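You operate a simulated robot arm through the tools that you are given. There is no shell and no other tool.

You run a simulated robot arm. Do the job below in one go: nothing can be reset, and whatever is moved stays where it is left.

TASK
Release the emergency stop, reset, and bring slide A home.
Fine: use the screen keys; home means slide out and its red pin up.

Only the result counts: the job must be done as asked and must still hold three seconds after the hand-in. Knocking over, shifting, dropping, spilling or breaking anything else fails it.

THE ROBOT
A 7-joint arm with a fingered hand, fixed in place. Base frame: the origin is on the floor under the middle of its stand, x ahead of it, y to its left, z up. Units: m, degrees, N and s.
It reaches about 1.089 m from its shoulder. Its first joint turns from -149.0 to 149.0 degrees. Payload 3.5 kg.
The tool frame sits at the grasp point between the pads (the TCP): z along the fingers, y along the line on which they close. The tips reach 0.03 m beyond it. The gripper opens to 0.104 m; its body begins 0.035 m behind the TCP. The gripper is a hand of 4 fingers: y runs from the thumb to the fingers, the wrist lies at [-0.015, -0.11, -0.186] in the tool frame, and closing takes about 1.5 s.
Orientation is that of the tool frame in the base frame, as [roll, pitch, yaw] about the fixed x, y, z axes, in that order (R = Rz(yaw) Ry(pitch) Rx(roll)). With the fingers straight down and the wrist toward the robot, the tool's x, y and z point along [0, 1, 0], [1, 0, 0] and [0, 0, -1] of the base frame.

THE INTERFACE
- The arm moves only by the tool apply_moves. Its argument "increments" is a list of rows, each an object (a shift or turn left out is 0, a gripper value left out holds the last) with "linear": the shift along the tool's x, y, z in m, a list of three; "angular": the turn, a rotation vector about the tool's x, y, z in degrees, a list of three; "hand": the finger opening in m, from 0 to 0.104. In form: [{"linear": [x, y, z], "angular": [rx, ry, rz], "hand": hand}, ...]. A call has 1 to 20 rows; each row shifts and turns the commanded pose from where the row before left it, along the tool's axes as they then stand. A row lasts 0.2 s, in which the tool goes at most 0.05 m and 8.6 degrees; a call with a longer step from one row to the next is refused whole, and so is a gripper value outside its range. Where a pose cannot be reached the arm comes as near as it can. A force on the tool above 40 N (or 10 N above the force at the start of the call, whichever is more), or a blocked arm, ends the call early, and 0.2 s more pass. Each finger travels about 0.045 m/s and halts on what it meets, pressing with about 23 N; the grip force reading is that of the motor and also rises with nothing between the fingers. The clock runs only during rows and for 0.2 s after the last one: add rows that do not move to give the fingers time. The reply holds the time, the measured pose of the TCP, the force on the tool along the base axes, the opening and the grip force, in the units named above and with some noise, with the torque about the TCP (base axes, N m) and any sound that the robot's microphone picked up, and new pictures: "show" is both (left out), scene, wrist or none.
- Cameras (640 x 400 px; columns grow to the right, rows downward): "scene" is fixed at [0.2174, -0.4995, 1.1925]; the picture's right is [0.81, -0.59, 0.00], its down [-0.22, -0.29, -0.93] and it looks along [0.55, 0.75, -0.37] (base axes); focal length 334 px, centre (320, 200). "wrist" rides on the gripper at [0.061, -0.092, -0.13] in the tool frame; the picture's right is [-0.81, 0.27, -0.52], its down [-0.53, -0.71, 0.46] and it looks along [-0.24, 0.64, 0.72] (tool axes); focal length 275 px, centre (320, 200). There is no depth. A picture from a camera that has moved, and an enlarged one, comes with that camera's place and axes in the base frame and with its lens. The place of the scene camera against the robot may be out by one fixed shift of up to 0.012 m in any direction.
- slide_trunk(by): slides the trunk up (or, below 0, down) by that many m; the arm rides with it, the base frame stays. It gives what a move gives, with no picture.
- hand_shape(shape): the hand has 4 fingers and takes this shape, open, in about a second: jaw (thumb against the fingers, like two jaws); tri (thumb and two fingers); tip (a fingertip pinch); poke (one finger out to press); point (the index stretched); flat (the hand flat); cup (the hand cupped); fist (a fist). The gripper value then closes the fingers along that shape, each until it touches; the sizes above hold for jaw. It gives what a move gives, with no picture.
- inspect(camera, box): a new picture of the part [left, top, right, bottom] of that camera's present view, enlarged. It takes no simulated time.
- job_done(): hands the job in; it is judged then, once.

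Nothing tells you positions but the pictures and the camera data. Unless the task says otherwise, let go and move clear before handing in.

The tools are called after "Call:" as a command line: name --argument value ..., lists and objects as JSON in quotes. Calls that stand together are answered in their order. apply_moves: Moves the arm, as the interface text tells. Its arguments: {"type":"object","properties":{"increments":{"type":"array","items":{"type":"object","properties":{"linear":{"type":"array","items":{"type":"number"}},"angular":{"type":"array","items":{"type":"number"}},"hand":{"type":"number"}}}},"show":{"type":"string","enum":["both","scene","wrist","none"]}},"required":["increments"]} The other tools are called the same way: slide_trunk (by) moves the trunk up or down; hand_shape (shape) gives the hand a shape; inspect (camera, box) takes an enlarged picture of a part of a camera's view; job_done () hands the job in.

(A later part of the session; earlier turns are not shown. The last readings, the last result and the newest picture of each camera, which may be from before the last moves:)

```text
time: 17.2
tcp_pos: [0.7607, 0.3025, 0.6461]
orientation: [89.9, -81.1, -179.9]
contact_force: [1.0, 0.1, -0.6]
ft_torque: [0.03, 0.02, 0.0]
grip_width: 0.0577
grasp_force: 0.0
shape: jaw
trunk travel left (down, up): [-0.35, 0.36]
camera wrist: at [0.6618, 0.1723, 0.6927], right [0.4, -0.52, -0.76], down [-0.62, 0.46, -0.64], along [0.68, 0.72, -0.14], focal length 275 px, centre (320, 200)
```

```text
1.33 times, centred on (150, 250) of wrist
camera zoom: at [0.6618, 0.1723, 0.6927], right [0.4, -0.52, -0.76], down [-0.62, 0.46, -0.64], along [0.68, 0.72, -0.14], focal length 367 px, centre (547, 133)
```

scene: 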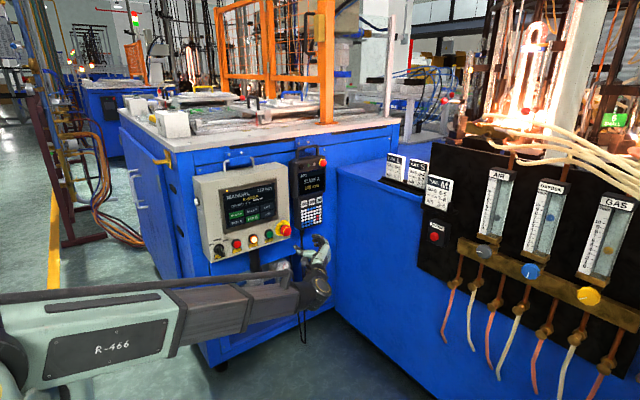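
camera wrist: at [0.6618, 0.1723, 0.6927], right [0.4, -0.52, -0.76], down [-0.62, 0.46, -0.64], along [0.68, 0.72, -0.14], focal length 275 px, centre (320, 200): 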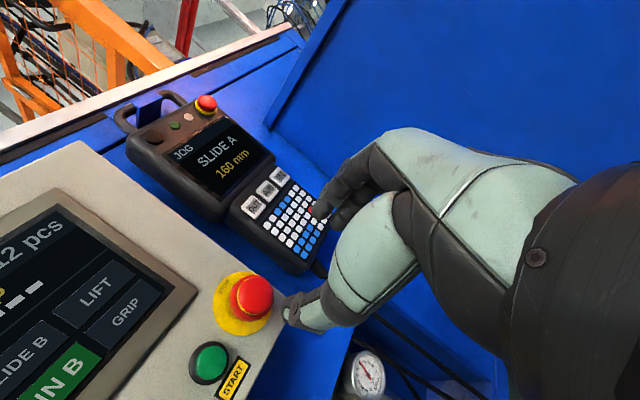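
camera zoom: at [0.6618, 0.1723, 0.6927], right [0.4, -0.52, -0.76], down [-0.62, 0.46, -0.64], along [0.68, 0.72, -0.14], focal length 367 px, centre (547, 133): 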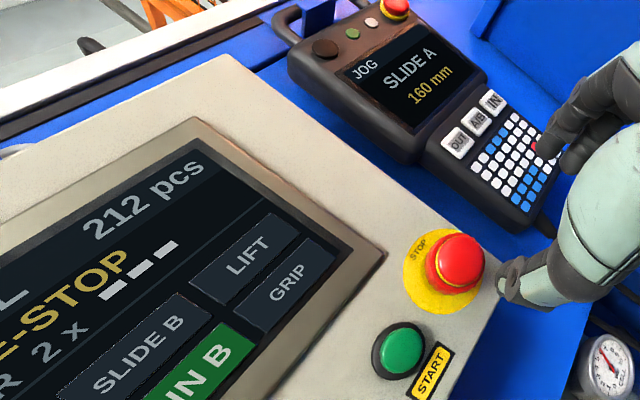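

The yellow ring stays visible on the cap, so the e-stop is released; the screen still shows E-STOP until RESET. Now I change the hand to the poke shape and look at where the fingertip is.

Call:
hand_shape --shape "poke"

Call:
apply_moves --increments '[{"angular": [0, 0, 4.5]}, {"angular": [0, 0, 4.5]}, {"linear": [0, -0.02, 0]}, {"linear": [0, -0.02, 0]}, {}]'

Call:
inspect --camera "scene" --box '[230, 190, 350, 290]'

```text
time: 18.1
tcp_pos: [0.7609, 0.3013, 0.6475]
orientation: [89.9, -81.0, -179.9]
contact_force: [0.0, 0.1, 0.7]
ft_torque: [-0.04, 0.03, -0.03]
grip_width: 0.0001
grasp_force: 0.0
shape: poke
trunk travel left (down, up): [-0.35, 0.36]
```

```text
time: 19.3
tcp_pos: [0.7211, 0.3027, 0.6465]
orientation: [164.8, -90.0, 105.1]
contact_force: [-0.6, -0.1, 0.4]
ft_torque: [-0.03, 0.02, 0.02]
grip_width: 0.0001
grasp_force: 0.1
shape: poke
trunk travel left (down, up): [-0.35, 0.36]
camera wrist: at [0.6298, 0.1736, 0.708], right [0.28, -0.52, -0.81], down [-0.71, 0.46, -0.53], along [0.64, 0.72, -0.24], focal length 275 px, centre (320, 200)
```

scene: 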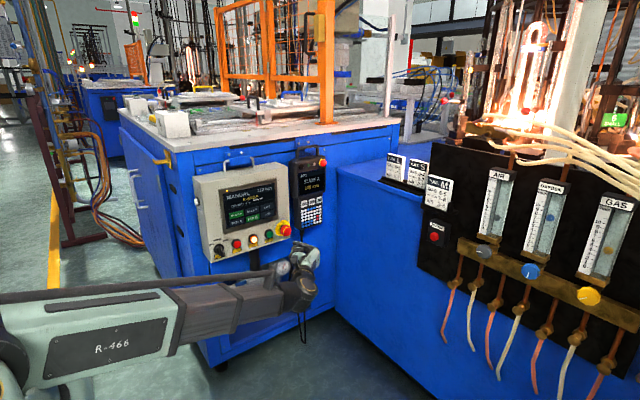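
wrist: 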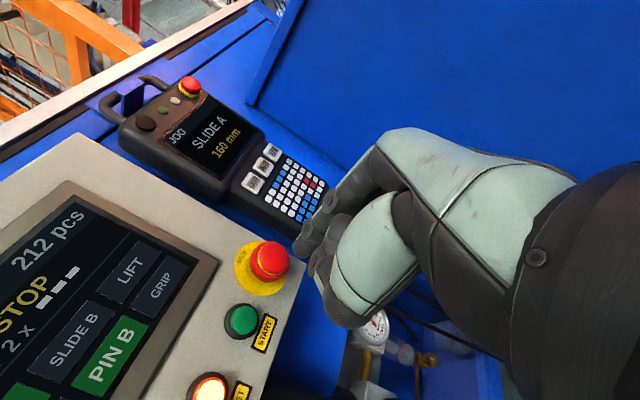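

```text
4.00 times, centred on (290, 240) of scene
camera zoom: at [0.2174, -0.4995, 1.1925], right [0.81, -0.59, 0.0], down [-0.22, -0.29, -0.93], along [0.55, 0.75, -0.37], focal length 1335 px, centre (440, 40)
```

zoom: 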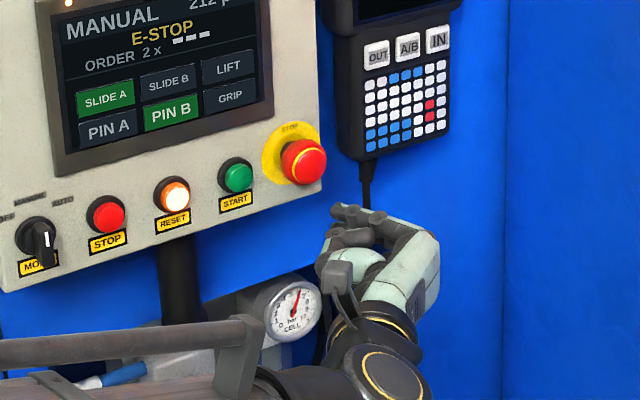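

Call:
inspect --camera "wrist" --box '[260, 110, 480, 340]'

Call:
inspect --camera "scene" --box '[290, 225, 350, 275]'

```text
1.74 times, centred on (370, 225) of wrist
camera zoom: at [0.6298, 0.1736, 0.708], right [0.28, -0.52, -0.81], down [-0.71, 0.46, -0.53], along [0.64, 0.72, -0.24], focal length 479 px, centre (233, 156)
```

zoom: 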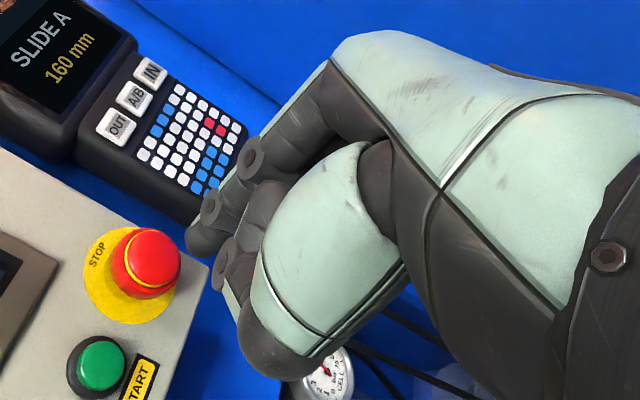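

```text
8.00 times, centred on (320, 250) of scene
camera zoom: at [0.2174, -0.4995, 1.1925], right [0.81, -0.59, 0.0], down [-0.22, -0.29, -0.93], along [0.55, 0.75, -0.37], focal length 2671 px, centre (320, -200)
```

zoom: 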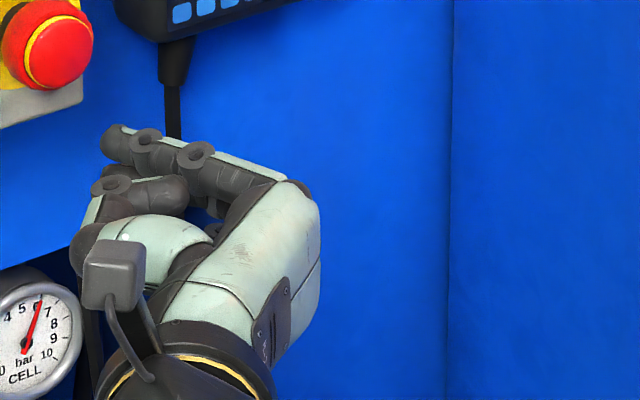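

The poke shape's index tip lies near tool (0.005, 0.005, 0.035), but the curled fingers are close behind it. I'll try the "point" shape to see whether the index sticks out further.

Call:
hand_shape --shape "point"

Call:
inspect --camera "wrist" --box '[220, 110, 460, 340]'

Call:
inspect --camera "scene" --box '[280, 215, 350, 275]'

```text
time: 20.2
tcp_pos: [0.7212, 0.3031, 0.6464]
orientation: [81.1, -90.0, -171.1]
contact_force: [0.3, -0.6, -0.4]
ft_torque: [0.01, 0.01, 0.05]
grip_width: 0.0002
grasp_force: 0.0
shape: point
trunk travel left (down, up): [-0.35, 0.36]
```

```text
1.74 times, centred on (340, 225) of wrist
camera zoom: at [0.6299, 0.1736, 0.7081], right [0.28, -0.52, -0.81], down [-0.71, 0.46, -0.53], along [0.64, 0.72, -0.24], focal length 479 px, centre (285, 156)
```

zoom: 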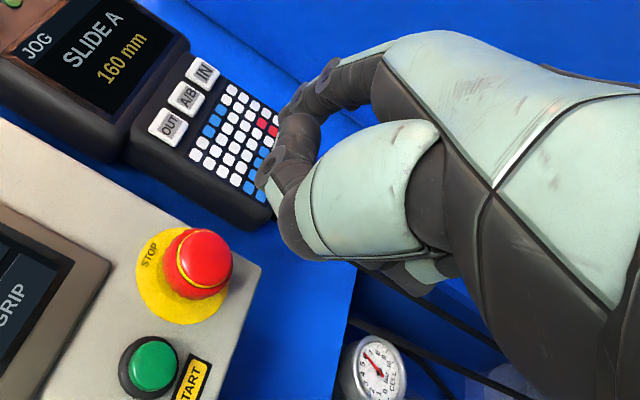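

```text
6.67 times, centred on (315, 245) of scene
camera zoom: at [0.2174, -0.4995, 1.1925], right [0.81, -0.59, 0.0], down [-0.22, -0.29, -0.93], along [0.55, 0.75, -0.37], focal length 2226 px, centre (353, -100)
```

zoom: 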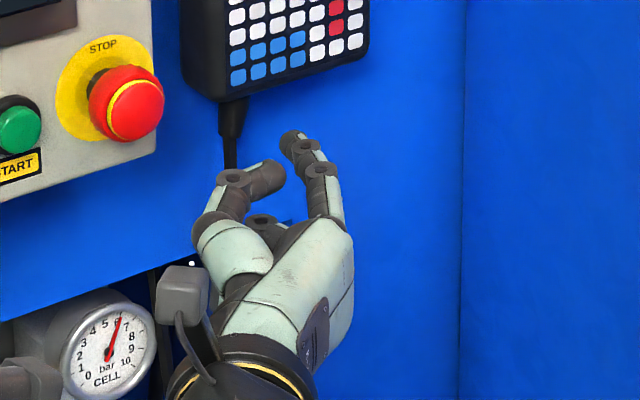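

The "point" index splays outward, so "poke" is better suited. I'll return to poke, tilt the hand 20° so the index leads, and move to in front of RESET (x≈0.635, z≈0.643), stopping short.

Call:
hand_shape --shape "poke"

Call:
apply_moves --increments '[{"angular": [0, -7, 0]}, {"angular": [0, -7, 0]}, {"angular": [0, -6, 0]}, {"linear": [0.0055, -0.0303, 0.0111]}, {"linear": [0.0055, -0.0303, 0.0111]}, {"linear": [0.0055, -0.0303, 0.0111]}, {}]'

Call:
inspect --camera "scene" --box '[225, 205, 305, 265]'

Call:
inspect --camera "wrist" --box '[160, 100, 420, 340]'

```text
time: 21.1
tcp_pos: [0.7214, 0.3031, 0.6475]
orientation: [7.3, -90.0, -97.3]
contact_force: [-0.1, -0.2, -1.2]
ft_torque: [0.02, 0.0, 0.03]
grip_width: 0.0
grasp_force: 0.0
shape: poke
trunk travel left (down, up): [-0.35, 0.36]
```

```text
time: 22.7
tcp_pos: [0.6304, 0.3397, 0.6505]
orientation: [180.0, -70.0, 90.1]
contact_force: [0.4, 0.9, -0.6]
ft_torque: [-0.02, -0.01, 0.01]
grip_width: 0.0
grasp_force: 0.2
shape: poke
trunk travel left (down, up): [-0.35, 0.36]
camera wrist: at [0.5396, 0.2395, 0.753], right [0.28, -0.76, -0.58], down [-0.71, 0.25, -0.66], along [0.64, 0.6, -0.48], focal length 275 px, centre (320, 200)
```

scene: 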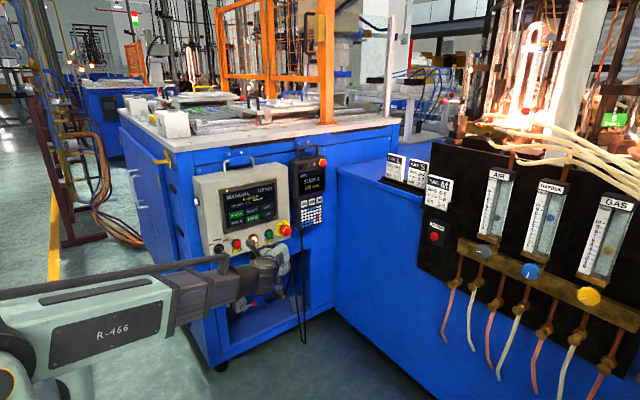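
wrist: 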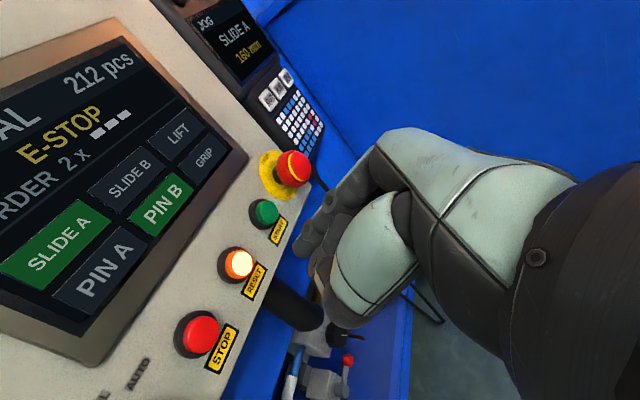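

```text
6.67 times, centred on (265, 235) of scene
camera zoom: at [0.2174, -0.4995, 1.1925], right [0.81, -0.59, 0.0], down [-0.22, -0.29, -0.93], along [0.55, 0.75, -0.37], focal length 2226 px, centre (687, -33)
```

zoom: 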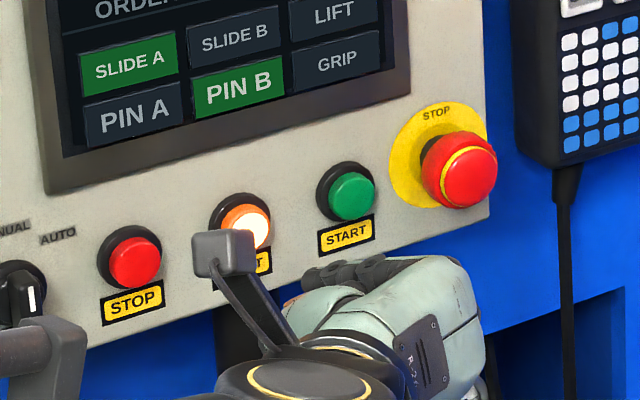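

```text
1.67 times, centred on (290, 220) of wrist
camera zoom: at [0.5396, 0.2395, 0.753], right [0.28, -0.76, -0.58], down [-0.71, 0.25, -0.66], along [0.64, 0.6, -0.48], focal length 459 px, centre (370, 167)
```

zoom: 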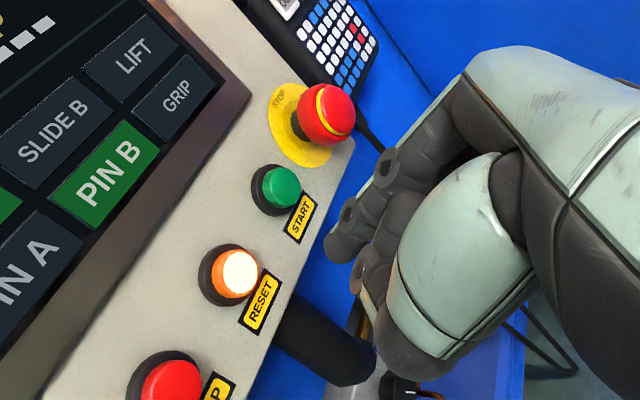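

RESET's face triangulates to (0.634, 0.444, 0.643). I'll zoom on the fingertip to pin down its exact position before pressing.

Call:
inspect --camera "scene" --box '[250, 220, 300, 255]'

Call:
inspect --camera "wrist" --box '[260, 180, 360, 280]'

```text
11.43 times, centred on (275, 238) of scene
camera zoom: at [0.2174, -0.4995, 1.1925], right [0.81, -0.59, 0.0], down [-0.22, -0.29, -0.93], along [0.55, 0.75, -0.37], focal length 3815 px, centre (834, -229)
```

zoom: 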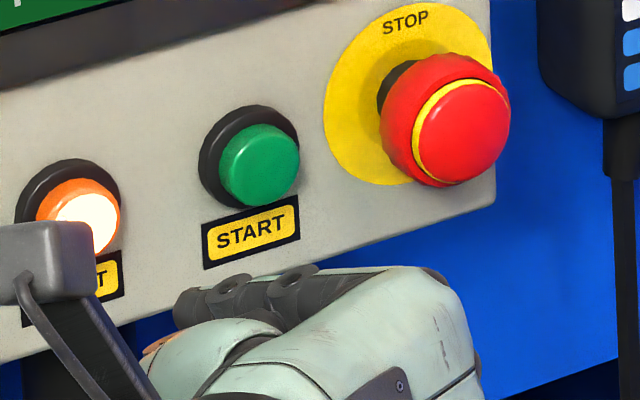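

```text
4.00 times, centred on (310, 230) of wrist
camera zoom: at [0.5396, 0.2395, 0.753], right [0.28, -0.76, -0.58], down [-0.71, 0.25, -0.66], along [0.64, 0.6, -0.48], focal length 1101 px, centre (360, 80)
```

zoom: 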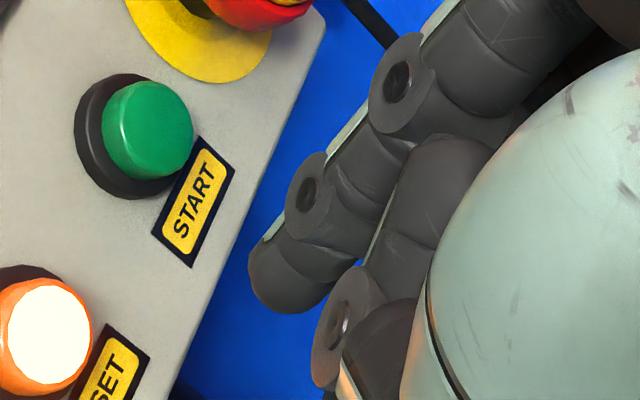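

Fingertip offset from the TCP is estimated at (0.002, 0.033, -0.002) in base axes for this tilt. I'll move in to about 15 mm short of the RESET face and check the alignment.

Call:
apply_moves --increments '[{"linear": [0.0068, 0.001, 0.0268]}, {"linear": [0.0068, 0.001, 0.0268]}, {}]'

Call:
inspect --camera "wrist" --box '[200, 180, 360, 300]'

Call:
inspect --camera "scene" --box '[240, 215, 300, 260]'

```text
time: 23.5
tcp_pos: [0.6304, 0.3943, 0.6453]
orientation: [179.9, -69.9, 90.0]
contact_force: [0.6, -0.1, 0.9]
ft_torque: [0.01, 0.03, 0.0]
grip_width: 0.0002
grasp_force: 0.2
shape: poke
trunk travel left (down, up): [-0.35, 0.36]
camera wrist: at [0.5403, 0.2936, 0.7463], right [0.28, -0.76, -0.58], down [-0.71, 0.25, -0.66], along [0.65, 0.6, -0.48], focal length 275 px, centre (320, 200)
```

scene: 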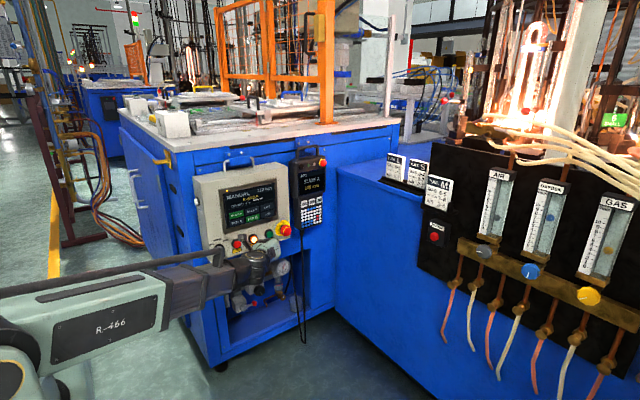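
wrist: 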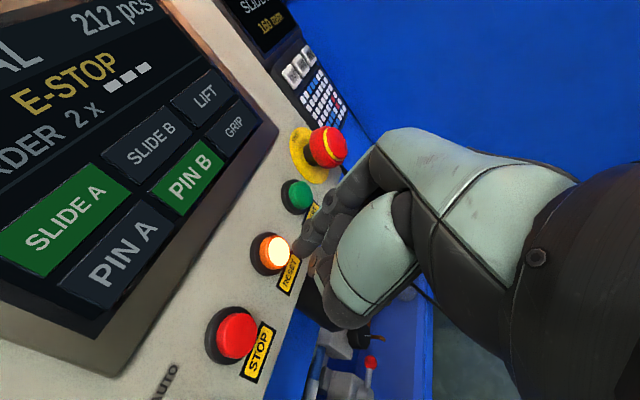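

```text
3.33 times, centred on (280, 240) of wrist
camera zoom: at [0.5403, 0.2936, 0.7463], right [0.28, -0.76, -0.58], down [-0.71, 0.25, -0.66], along [0.65, 0.6, -0.48], focal length 918 px, centre (453, 67)
```

zoom: 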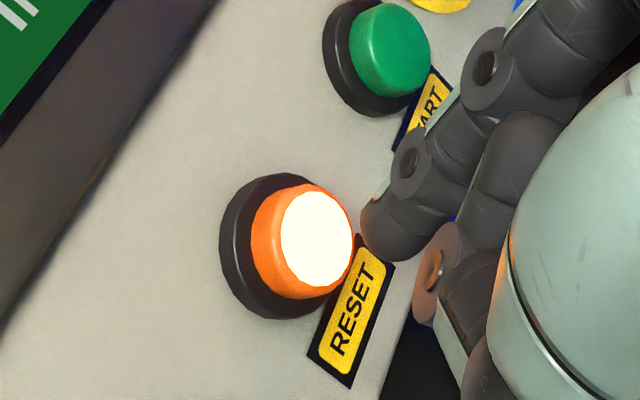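

```text
8.89 times, centred on (270, 238) of scene
camera zoom: at [0.2174, -0.4995, 1.1925], right [0.81, -0.59, 0.0], down [-0.22, -0.29, -0.93], along [0.55, 0.75, -0.37], focal length 2967 px, centre (764, -133)
```

zoom: 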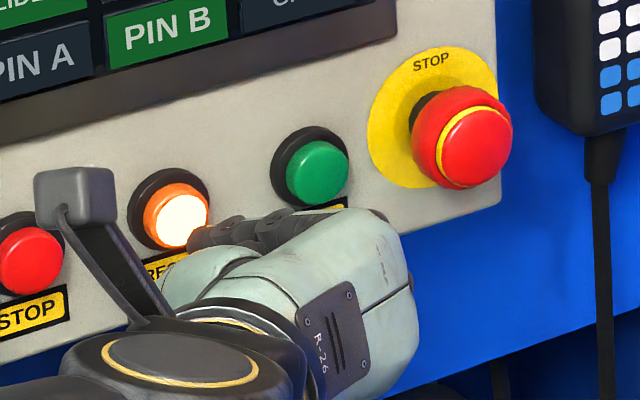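

Both cameras agree the tip will land on the centre of RESET after ~17 mm of +y travel. I press now in small steps.

Call:
apply_moves --increments '[{"linear": [0.00171, 0, 0.0047]}, {"linear": [0.00171, 0, 0.0047]}, {"linear": [0.00137, 0, 0.00376]}, {"linear": [0.00103, 0, 0.00282]}, {"linear": [0.00103, 0, 0.00282]}, {}]'

Call:
inspect --camera "wrist" --box '[200, 180, 360, 300]'

Call:
inspect --camera "scene" --box '[200, 170, 330, 260]'

```text
time: 24.9
tcp_pos: [0.6317, 0.4149, 0.6455]
orientation: [-180.0, -70.0, 90.0]
contact_force: [-0.7, 0.3, -0.8]
ft_torque: [0.01, -0.02, -0.02]
grip_width: 0.0001
grasp_force: 0.1
shape: poke
trunk travel left (down, up): [-0.35, 0.36]
camera wrist: at [0.5416, 0.3133, 0.7475], right [0.28, -0.76, -0.58], down [-0.71, 0.25, -0.66], along [0.65, 0.6, -0.48], focal length 275 px, centre (320, 200)
```

scene: 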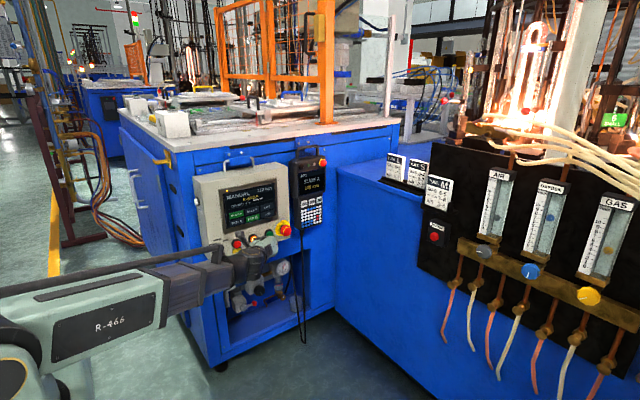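
wrist: 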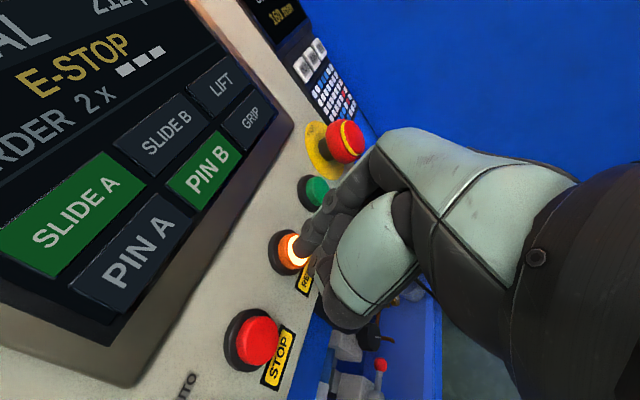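

```text
3.33 times, centred on (280, 240) of wrist
camera zoom: at [0.5416, 0.3133, 0.7475], right [0.28, -0.76, -0.58], down [-0.71, 0.25, -0.66], along [0.65, 0.6, -0.48], focal length 918 px, centre (453, 67)
```

zoom: 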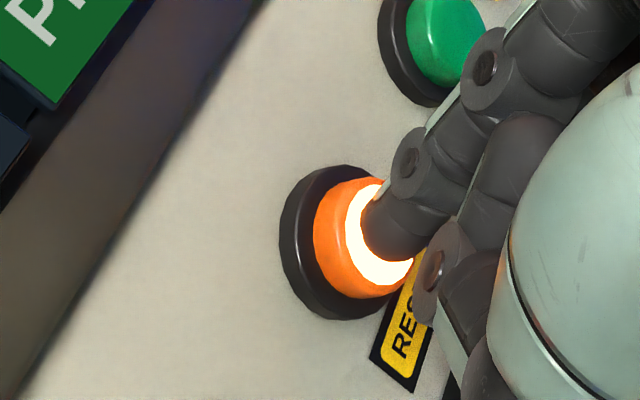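

```text
4.44 times, centred on (265, 215) of scene
camera zoom: at [0.2174, -0.4995, 1.1925], right [0.81, -0.59, 0.0], down [-0.22, -0.29, -0.93], along [0.55, 0.75, -0.37], focal length 1484 px, centre (564, 133)
```

zoom: 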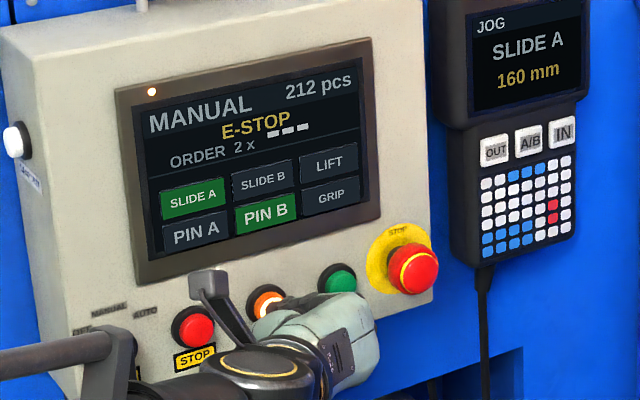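

No contact yet, but the tip is right over the RESET face. I keep pressing in 3 mm steps.

Call:
apply_moves --increments '[{"linear": [0.00103, 0, 0.00282]}, {"linear": [0.00103, 0, 0.00282]}, {}]' --show "none"

Call:
inspect --camera "wrist" --box '[200, 180, 360, 300]'

Call:
inspect --camera "scene" --box '[200, 170, 330, 260]'

```text
time: 25.7
tcp_pos: [0.6324, 0.4187, 0.6456]
orientation: [179.8, -70.0, 90.0]
contact_force: [-0.2, -8.0, -0.8]
ft_torque: [-0.04, 0.0, -0.03]
grip_width: 0.0002
grasp_force: 0.1
shape: poke
trunk travel left (down, up): [-0.35, 0.36]
heard: click
```

```text
3.33 times, centred on (280, 240) of wrist
camera zoom: at [0.5421, 0.319, 0.7477], right [0.27, -0.76, -0.58], down [-0.71, 0.25, -0.66], along [0.65, 0.6, -0.48], focal length 918 px, centre (453, 67)
```

zoom: 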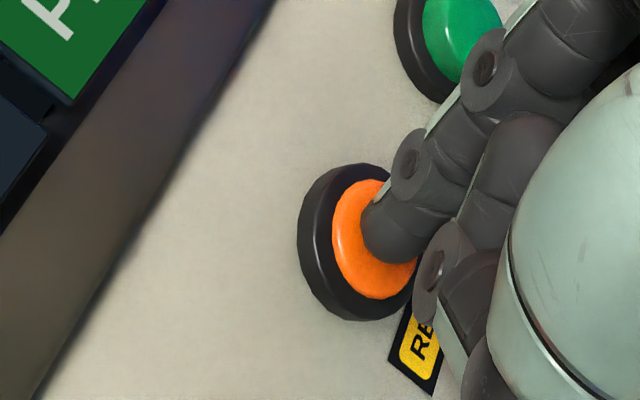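

```text
4.44 times, centred on (265, 215) of scene
camera zoom: at [0.2174, -0.4995, 1.1925], right [0.81, -0.59, 0.0], down [-0.22, -0.29, -0.93], along [0.55, 0.75, -0.37], focal length 1484 px, centre (564, 133)
```

zoom: 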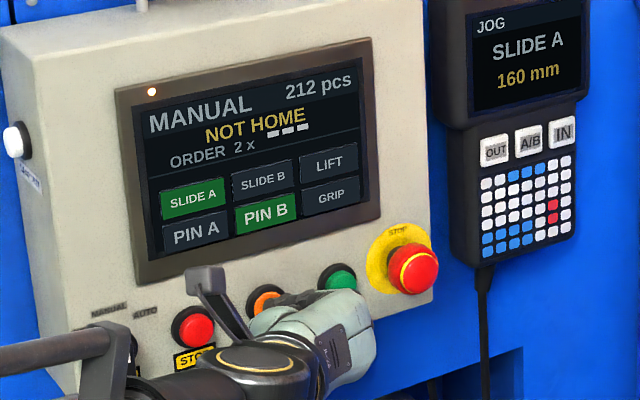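

RESET clicked, its lamp went out and the screen now shows NOT HOME. I'll back the finger off straight and look at the slides and their pins closely before choosing the key order.

Call:
apply_moves --increments '[{"linear": [-0.0068, 0, -0.0188]}, {"linear": [-0.0103, 0, -0.0282]}, {}]'

Call:
inspect --camera "scene" --box '[230, 85, 290, 130]'

Call:
inspect --camera "scene" --box '[145, 75, 205, 120]'

Call:
inspect --camera "scene" --box '[150, 70, 330, 145]'

Call:
inspect --camera "scene" --box '[200, 170, 330, 260]'

```text
time: 26.5
tcp_pos: [0.6317, 0.3701, 0.6444]
orientation: [179.9, -70.0, 90.1]
contact_force: [0.2, 0.3, -0.1]
ft_torque: [0.01, 0.03, 0.0]
grip_width: 0.0
grasp_force: 0.0
shape: poke
trunk travel left (down, up): [-0.35, 0.36]
camera wrist: at [0.5409, 0.2694, 0.7472], right [0.28, -0.76, -0.58], down [-0.71, 0.25, -0.66], along [0.64, 0.6, -0.48], focal length 275 px, centre (320, 200)
```

scene: 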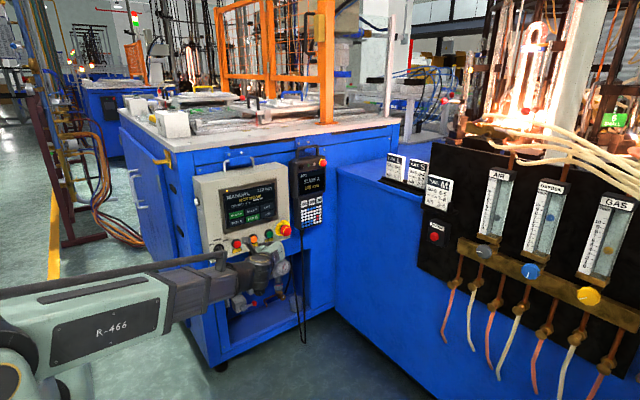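
wrist: 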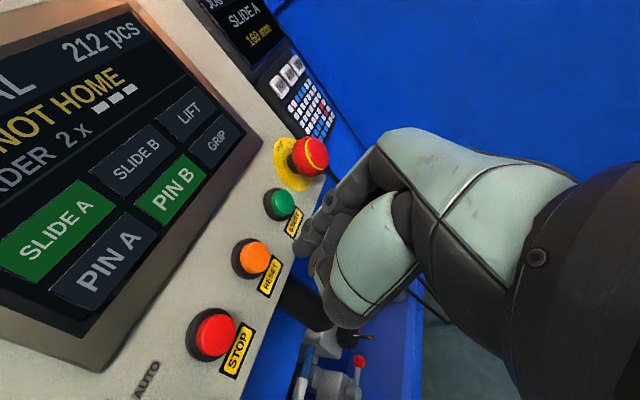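

```text
8.89 times, centred on (260, 108) of scene
camera zoom: at [0.2174, -0.4995, 1.1925], right [0.81, -0.59, 0.0], down [-0.22, -0.29, -0.93], along [0.55, 0.75, -0.37], focal length 2967 px, centre (853, 1022)
```

zoom: 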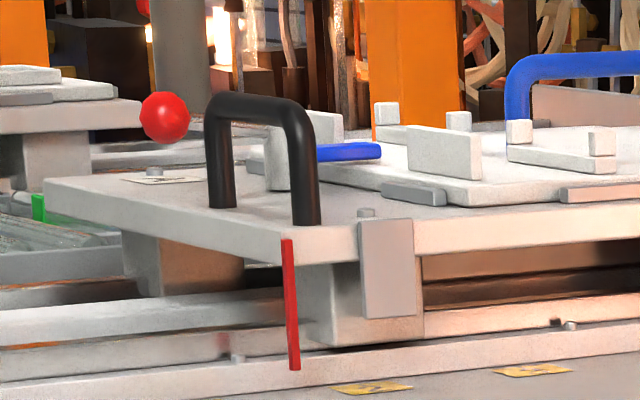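

```text
8.89 times, centred on (175, 98) of scene
camera zoom: at [0.2174, -0.4995, 1.1925], right [0.81, -0.59, 0.0], down [-0.22, -0.29, -0.93], along [0.55, 0.75, -0.37], focal length 2967 px, centre (1609, 1111)
```

zoom: 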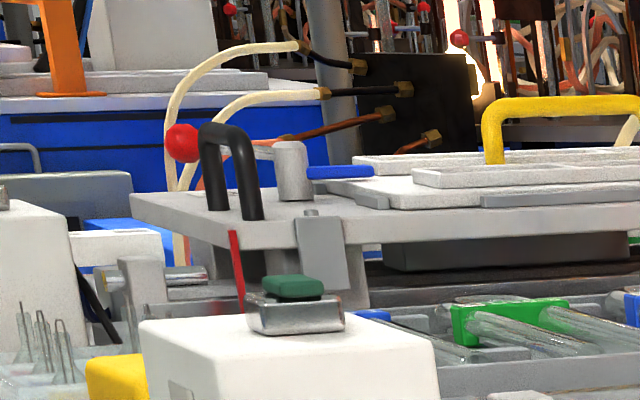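

```text
3.56 times, centred on (240, 108) of scene
camera zoom: at [0.2174, -0.4995, 1.1925], right [0.81, -0.59, 0.0], down [-0.22, -0.29, -0.93], along [0.55, 0.75, -0.37], focal length 1187 px, centre (604, 529)
```

zoom: 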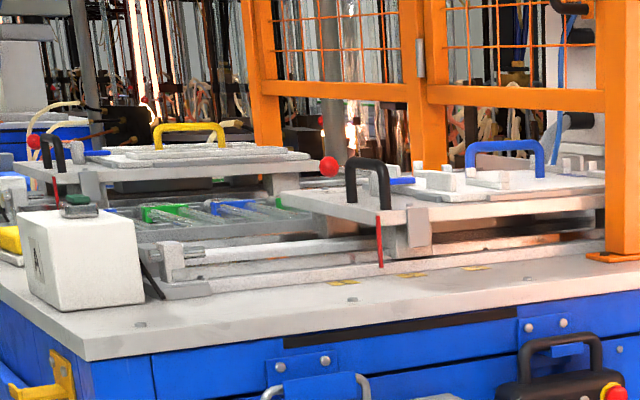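

```text
4.44 times, centred on (265, 215) of scene
camera zoom: at [0.2174, -0.4995, 1.1925], right [0.81, -0.59, 0.0], down [-0.22, -0.29, -0.93], along [0.55, 0.75, -0.37], focal length 1484 px, centre (564, 133)
```

zoom: 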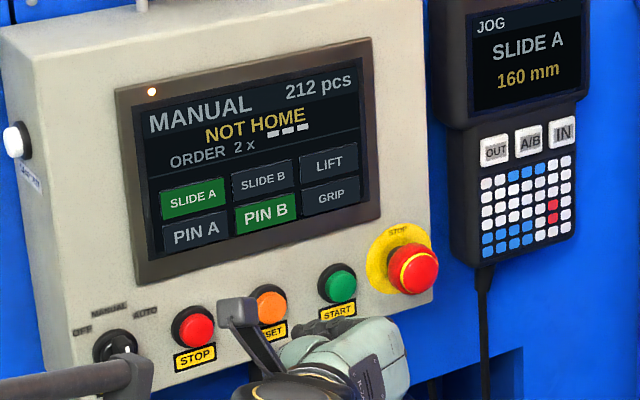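

SLIDE A is green (in), PIN A is dark; slide B seems to be the home example (SLIDE B dark, PIN B green). Before pressing keys I want a closer look at the slides, so I back off, level the hand and raise the trunk.

Call:
apply_moves --increments '[{"linear": [-0.0137, 0, -0.0376]}, {"linear": [-0.0137, 0, -0.0376]}, {"angular": [0, 7, 0]}, {"angular": [0, 7, 0]}, {"angular": [0, 6, 0]}]' --show "none"

Call:
slide_trunk --by 0.34

Call:
apply_moves --increments '[{"linear": [0.03, 0, 0]}, {"linear": [0.03, 0, 0]}]'

```text
time: 27.7
tcp_pos: [0.6314, 0.2901, 0.6449]
orientation: [54.5, -89.8, -144.5]
contact_force: [0.3, 0.4, 0.2]
ft_torque: [0.0, 0.0, 0.02]
grip_width: 0.0001
grasp_force: 0.1
shape: poke
trunk travel left (down, up): [-0.35, 0.36]
```

```text
time: 31.0
tcp_pos: [0.6317, 0.2905, 0.9854]
orientation: [-129.0, -89.9, 39.0]
contact_force: [-0.1, -0.4, 1.2]
ft_torque: [0.01, 0.01, -0.02]
grip_width: 0.0003
grasp_force: 0.1
shape: poke
trunk travel left (down, up): [-0.69, 0.02]
```

```text
time: 31.6
tcp_pos: [0.631, 0.2891, 1.0447]
orientation: [2.5, -89.9, -92.5]
contact_force: [1.0, -0.5, -0.4]
ft_torque: [-0.01, 0.01, -0.01]
grip_width: 0.0
grasp_force: 0.1
shape: poke
trunk travel left (down, up): [-0.69, 0.02]
camera wrist: at [0.5406, 0.1596, 1.107], right [0.28, -0.52, -0.81], down [-0.71, 0.46, -0.53], along [0.65, 0.72, -0.24], focal length 275 px, centre (320, 200)
```

scene: 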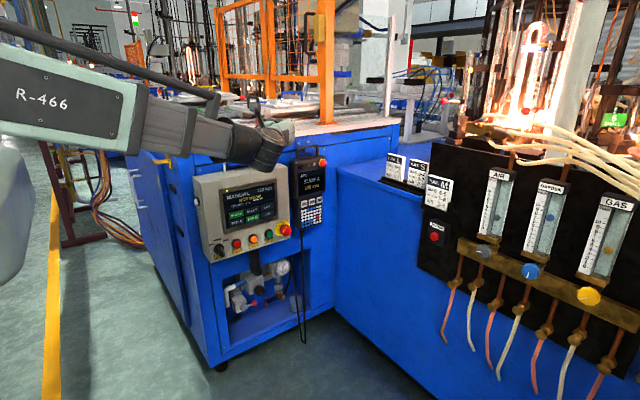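
wrist: 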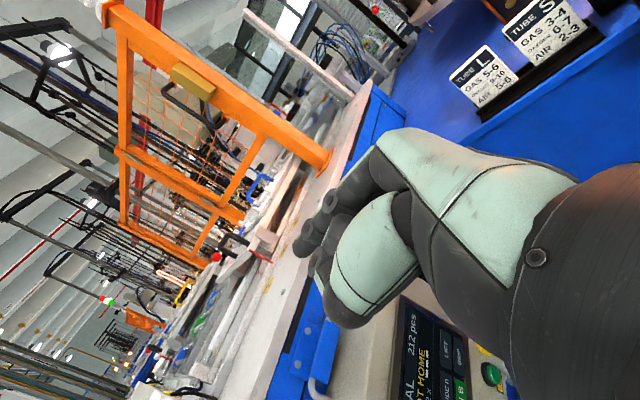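

I can see the slides from the side; I'll go higher and tilt down for a better view.

Call:
apply_moves --increments '[{"linear": [0.045, 0, 0]}, {"linear": [0.045, 0, 0]}, {"linear": [0.045, 0, 0]}, {"linear": [0.045, 0, 0]}, {"angular": [8, 0, 0]}, {"angular": [8, 0, 0]}, {"angular": [0, -8, 0]}, {"angular": [0, -8, 0]}]'

Call:
inspect --camera "wrist" --box '[100, 150, 340, 400]'

```text
time: 33.4
tcp_pos: [0.6299, 0.2906, 1.2248]
orientation: [179.8, -73.8, 106.2]
contact_force: [0.0, -0.1, -0.2]
ft_torque: [-0.03, -0.05, -0.01]
grip_width: 0.0002
grasp_force: 0.0
shape: poke
trunk travel left (down, up): [-0.69, 0.02]
camera wrist: at [0.5738, 0.1625, 1.3203], right [0.46, -0.62, -0.63], down [-0.77, 0.08, -0.64], along [0.45, 0.78, -0.44], focal length 275 px, centre (320, 200)
```

scene: 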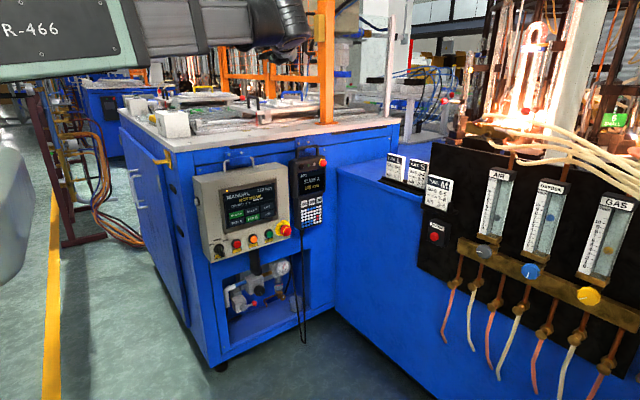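
wrist: 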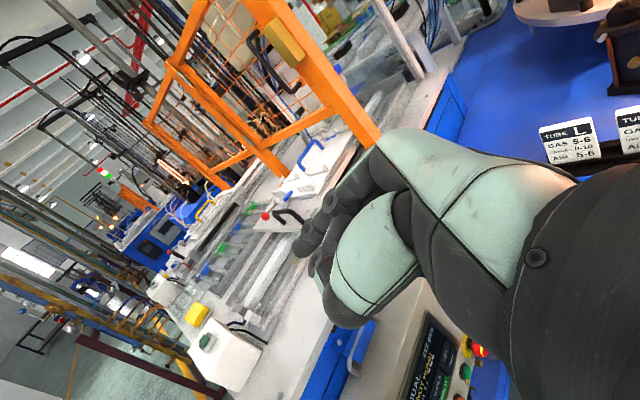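

```text
1.60 times, centred on (220, 275) of wrist
camera zoom: at [0.5738, 0.1625, 1.3203], right [0.46, -0.62, -0.63], down [-0.77, 0.08, -0.64], along [0.45, 0.78, -0.44], focal length 440 px, centre (480, 80)
```

zoom: 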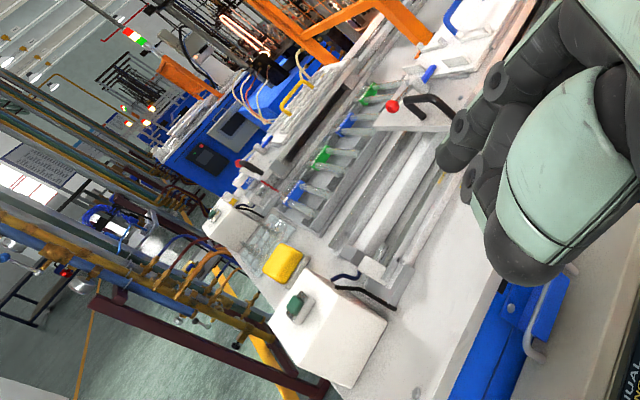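

Call:
inspect --camera "wrist" --box '[240, 170, 320, 230]'

Call:
inspect --camera "wrist" --box '[160, 190, 240, 250]'

Call:
inspect --camera "wrist" --box '[180, 250, 320, 355]'

Call:
inspect --camera "scene" --box '[150, 75, 330, 145]'

```text
6.67 times, centred on (280, 200) of wrist
camera zoom: at [0.5738, 0.1625, 1.3203], right [0.46, -0.62, -0.63], down [-0.77, 0.08, -0.64], along [0.45, 0.78, -0.44], focal length 1835 px, centre (587, 200)
```

zoom: 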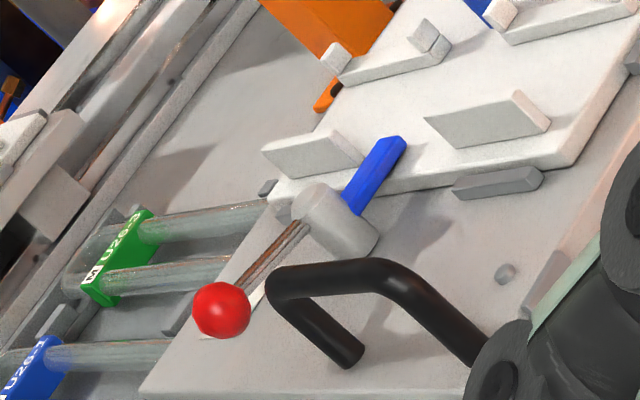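

```text
6.67 times, centred on (200, 220) of wrist
camera zoom: at [0.5738, 0.1625, 1.3203], right [0.46, -0.62, -0.63], down [-0.77, 0.08, -0.64], along [0.45, 0.78, -0.44], focal length 1835 px, centre (1120, 67)
```

zoom: 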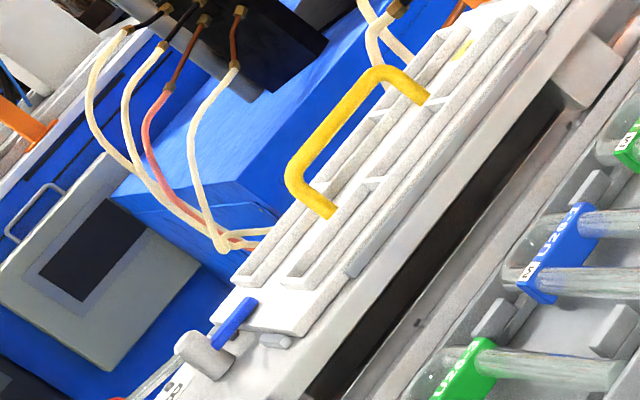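

```text
3.81 times, centred on (250, 302) of wrist
camera zoom: at [0.5738, 0.1625, 1.3203], right [0.46, -0.62, -0.63], down [-0.77, 0.08, -0.64], along [0.45, 0.78, -0.44], focal length 1049 px, centre (587, -190)
```

zoom: 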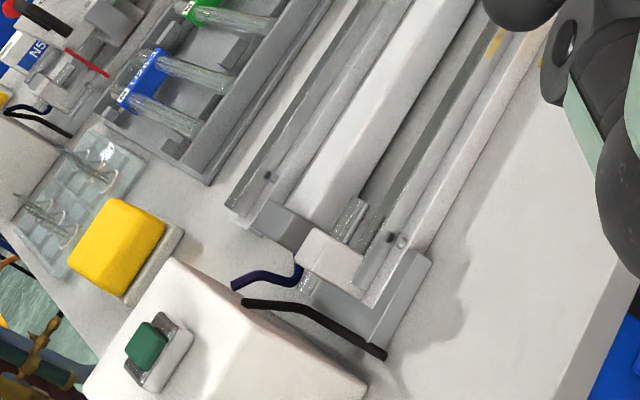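

```text
3.56 times, centred on (240, 110) of scene
camera zoom: at [0.2174, -0.4995, 1.1925], right [0.81, -0.59, 0.0], down [-0.22, -0.29, -0.93], along [0.55, 0.75, -0.37], focal length 1187 px, centre (604, 520)
```

zoom: 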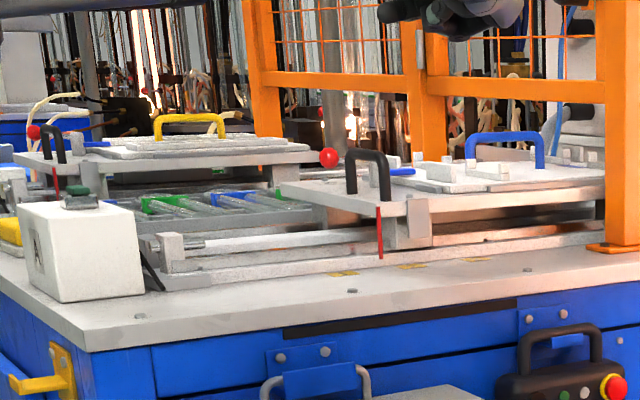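

Call:
inspect --camera "scene" --box '[158, 85, 190, 110]'

Call:
inspect --camera "scene" --box '[240, 100, 280, 130]'

Call:
inspect --camera "wrist" --box '[165, 235, 215, 275]'

```text
16.00 times, centred on (174, 98) of scene
camera zoom: at [0.2174, -0.4995, 1.1925], right [0.81, -0.59, 0.0], down [-0.22, -0.29, -0.93], along [0.55, 0.75, -0.37], focal length 5341 px, centre (2656, 1840)
```

zoom: 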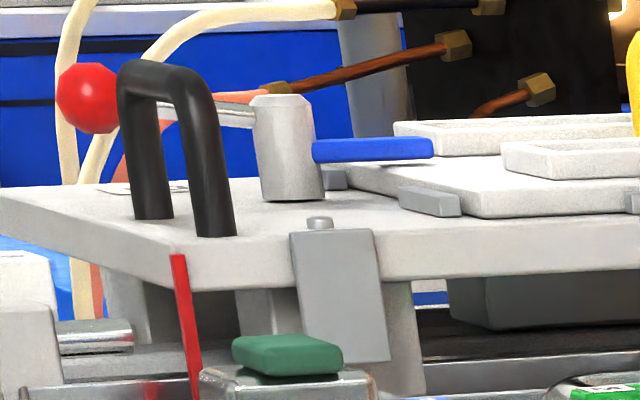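

```text
13.33 times, centred on (260, 115) of scene
camera zoom: at [0.2174, -0.4995, 1.1925], right [0.81, -0.59, 0.0], down [-0.22, -0.29, -0.93], along [0.55, 0.75, -0.37], focal length 4451 px, centre (1120, 1333)
```

zoom: 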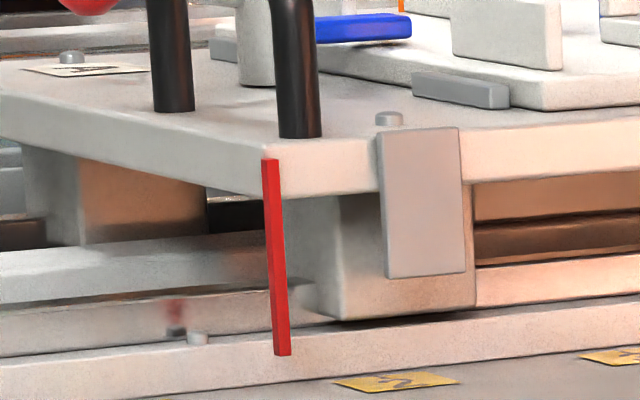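

```text
10.00 times, centred on (190, 255) of wrist
camera zoom: at [0.5738, 0.1625, 1.3203], right [0.46, -0.62, -0.63], down [-0.77, 0.08, -0.64], along [0.45, 0.78, -0.44], focal length 2753 px, centre (1620, -350)
```

zoom: 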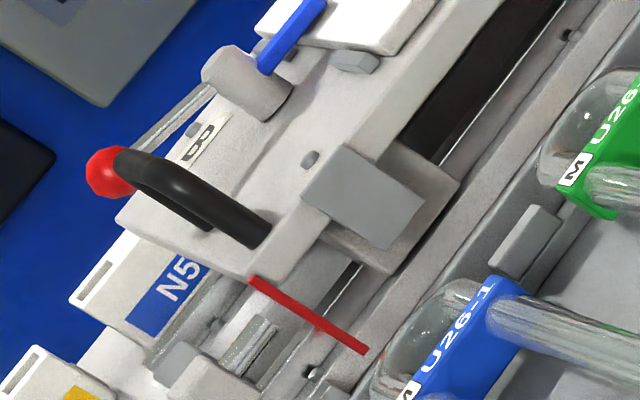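

The red bars on both plates look like fixed pointers, so I want a closer look at where the pins are. I'll move the camera closer and higher over the near table edge.

Call:
apply_moves --increments '[{"linear": [0.0214, 0.0206, 0.031]}, {"linear": [0.0214, 0.0206, 0.031]}, {"linear": [0.0214, 0.0206, 0.031]}, {"linear": [0.0214, 0.0206, 0.031]}, {"linear": [0.0214, 0.0206, 0.031]}, {"angular": [0, -8, 0]}, {"angular": [0, -8, 0]}]'

Call:
inspect --camera "wrist" --box '[80, 60, 360, 260]'

Call:
inspect --camera "wrist" --box '[80, 200, 340, 400]'

```text
time: 35.0
tcp_pos: [0.681, 0.4912, 1.2855]
orientation: [-180.0, -57.9, 106.0]
contact_force: [1.0, 0.1, 0.2]
ft_torque: [-0.01, 0.02, -0.01]
grip_width: 0.0
grasp_force: 0.1
shape: poke
trunk travel left (down, up): [-0.69, 0.02]
camera wrist: at [0.616, 0.392, 1.4072], right [0.5, -0.76, -0.41], down [-0.71, -0.1, -0.69], along [0.49, 0.64, -0.59], focal length 275 px, centre (320, 200)
```

scene: 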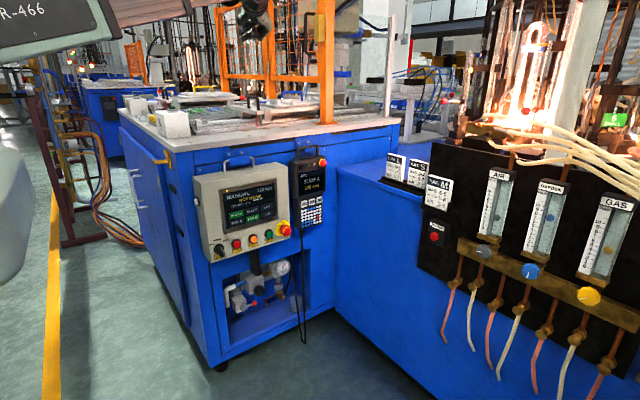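
wrist: 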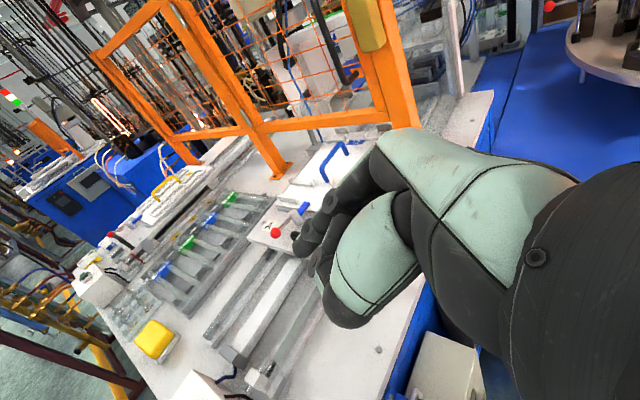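

```text
2.00 times, centred on (220, 160) of wrist
camera zoom: at [0.616, 0.392, 1.4072], right [0.5, -0.76, -0.41], down [-0.71, -0.1, -0.69], along [0.49, 0.64, -0.59], focal length 551 px, centre (520, 280)
```

zoom: 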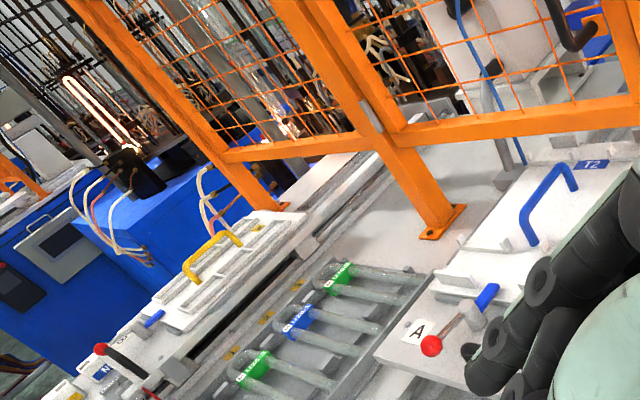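

```text
2.00 times, centred on (210, 300) of wrist
camera zoom: at [0.616, 0.392, 1.4072], right [0.5, -0.76, -0.41], down [-0.71, -0.1, -0.69], along [0.49, 0.64, -0.59], focal length 551 px, centre (540, 0)
```

zoom: 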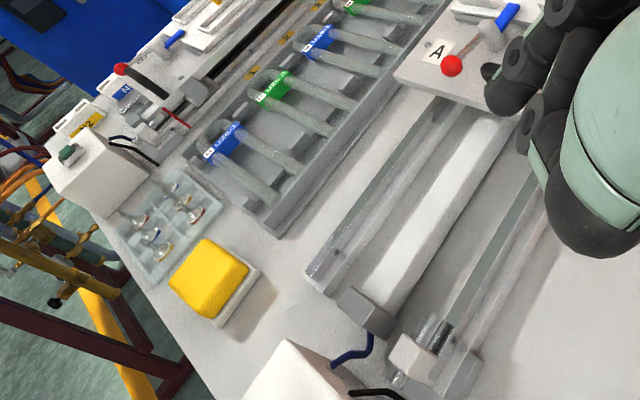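

Call:
inspect --camera "wrist" --box '[245, 190, 325, 250]'

Call:
inspect --camera "wrist" --box '[90, 205, 190, 280]'

Call:
inspect --camera "wrist" --box '[200, 320, 320, 400]'

Call:
inspect --camera "scene" --box '[244, 94, 276, 114]'

```text
6.67 times, centred on (285, 220) of wrist
camera zoom: at [0.616, 0.392, 1.4072], right [0.5, -0.76, -0.41], down [-0.71, -0.1, -0.69], along [0.49, 0.64, -0.59], focal length 1835 px, centre (553, 67)
```

zoom: 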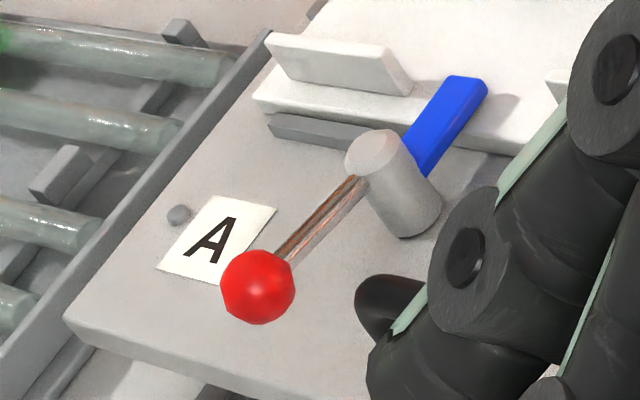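

```text
5.33 times, centred on (140, 242) of wrist
camera zoom: at [0.616, 0.392, 1.4072], right [0.5, -0.76, -0.41], down [-0.71, -0.1, -0.69], along [0.49, 0.64, -0.59], focal length 1468 px, centre (1280, -27)
```

zoom: 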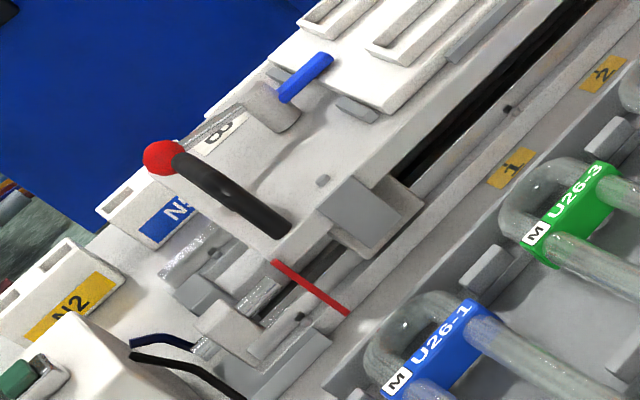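

```text
5.00 times, centred on (260, 360) of wrist
camera zoom: at [0.616, 0.392, 1.4072], right [0.5, -0.76, -0.41], down [-0.71, -0.1, -0.69], along [0.49, 0.64, -0.59], focal length 1376 px, centre (620, -600)
```

zoom: 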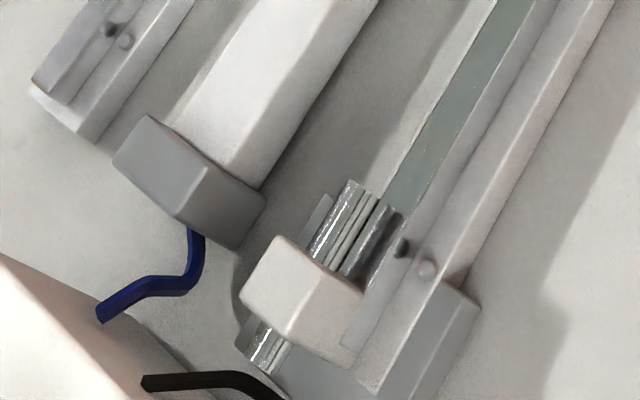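

```text
16.00 times, centred on (260, 104) of scene
camera zoom: at [0.2174, -0.4995, 1.1925], right [0.81, -0.59, 0.0], down [-0.22, -0.29, -0.93], along [0.55, 0.75, -0.37], focal length 5341 px, centre (1280, 1736)
```

zoom: 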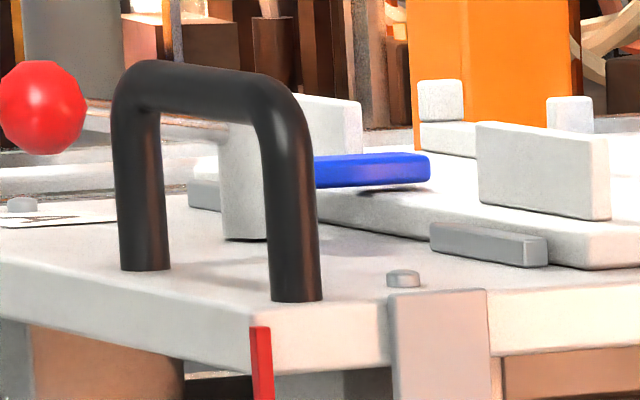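

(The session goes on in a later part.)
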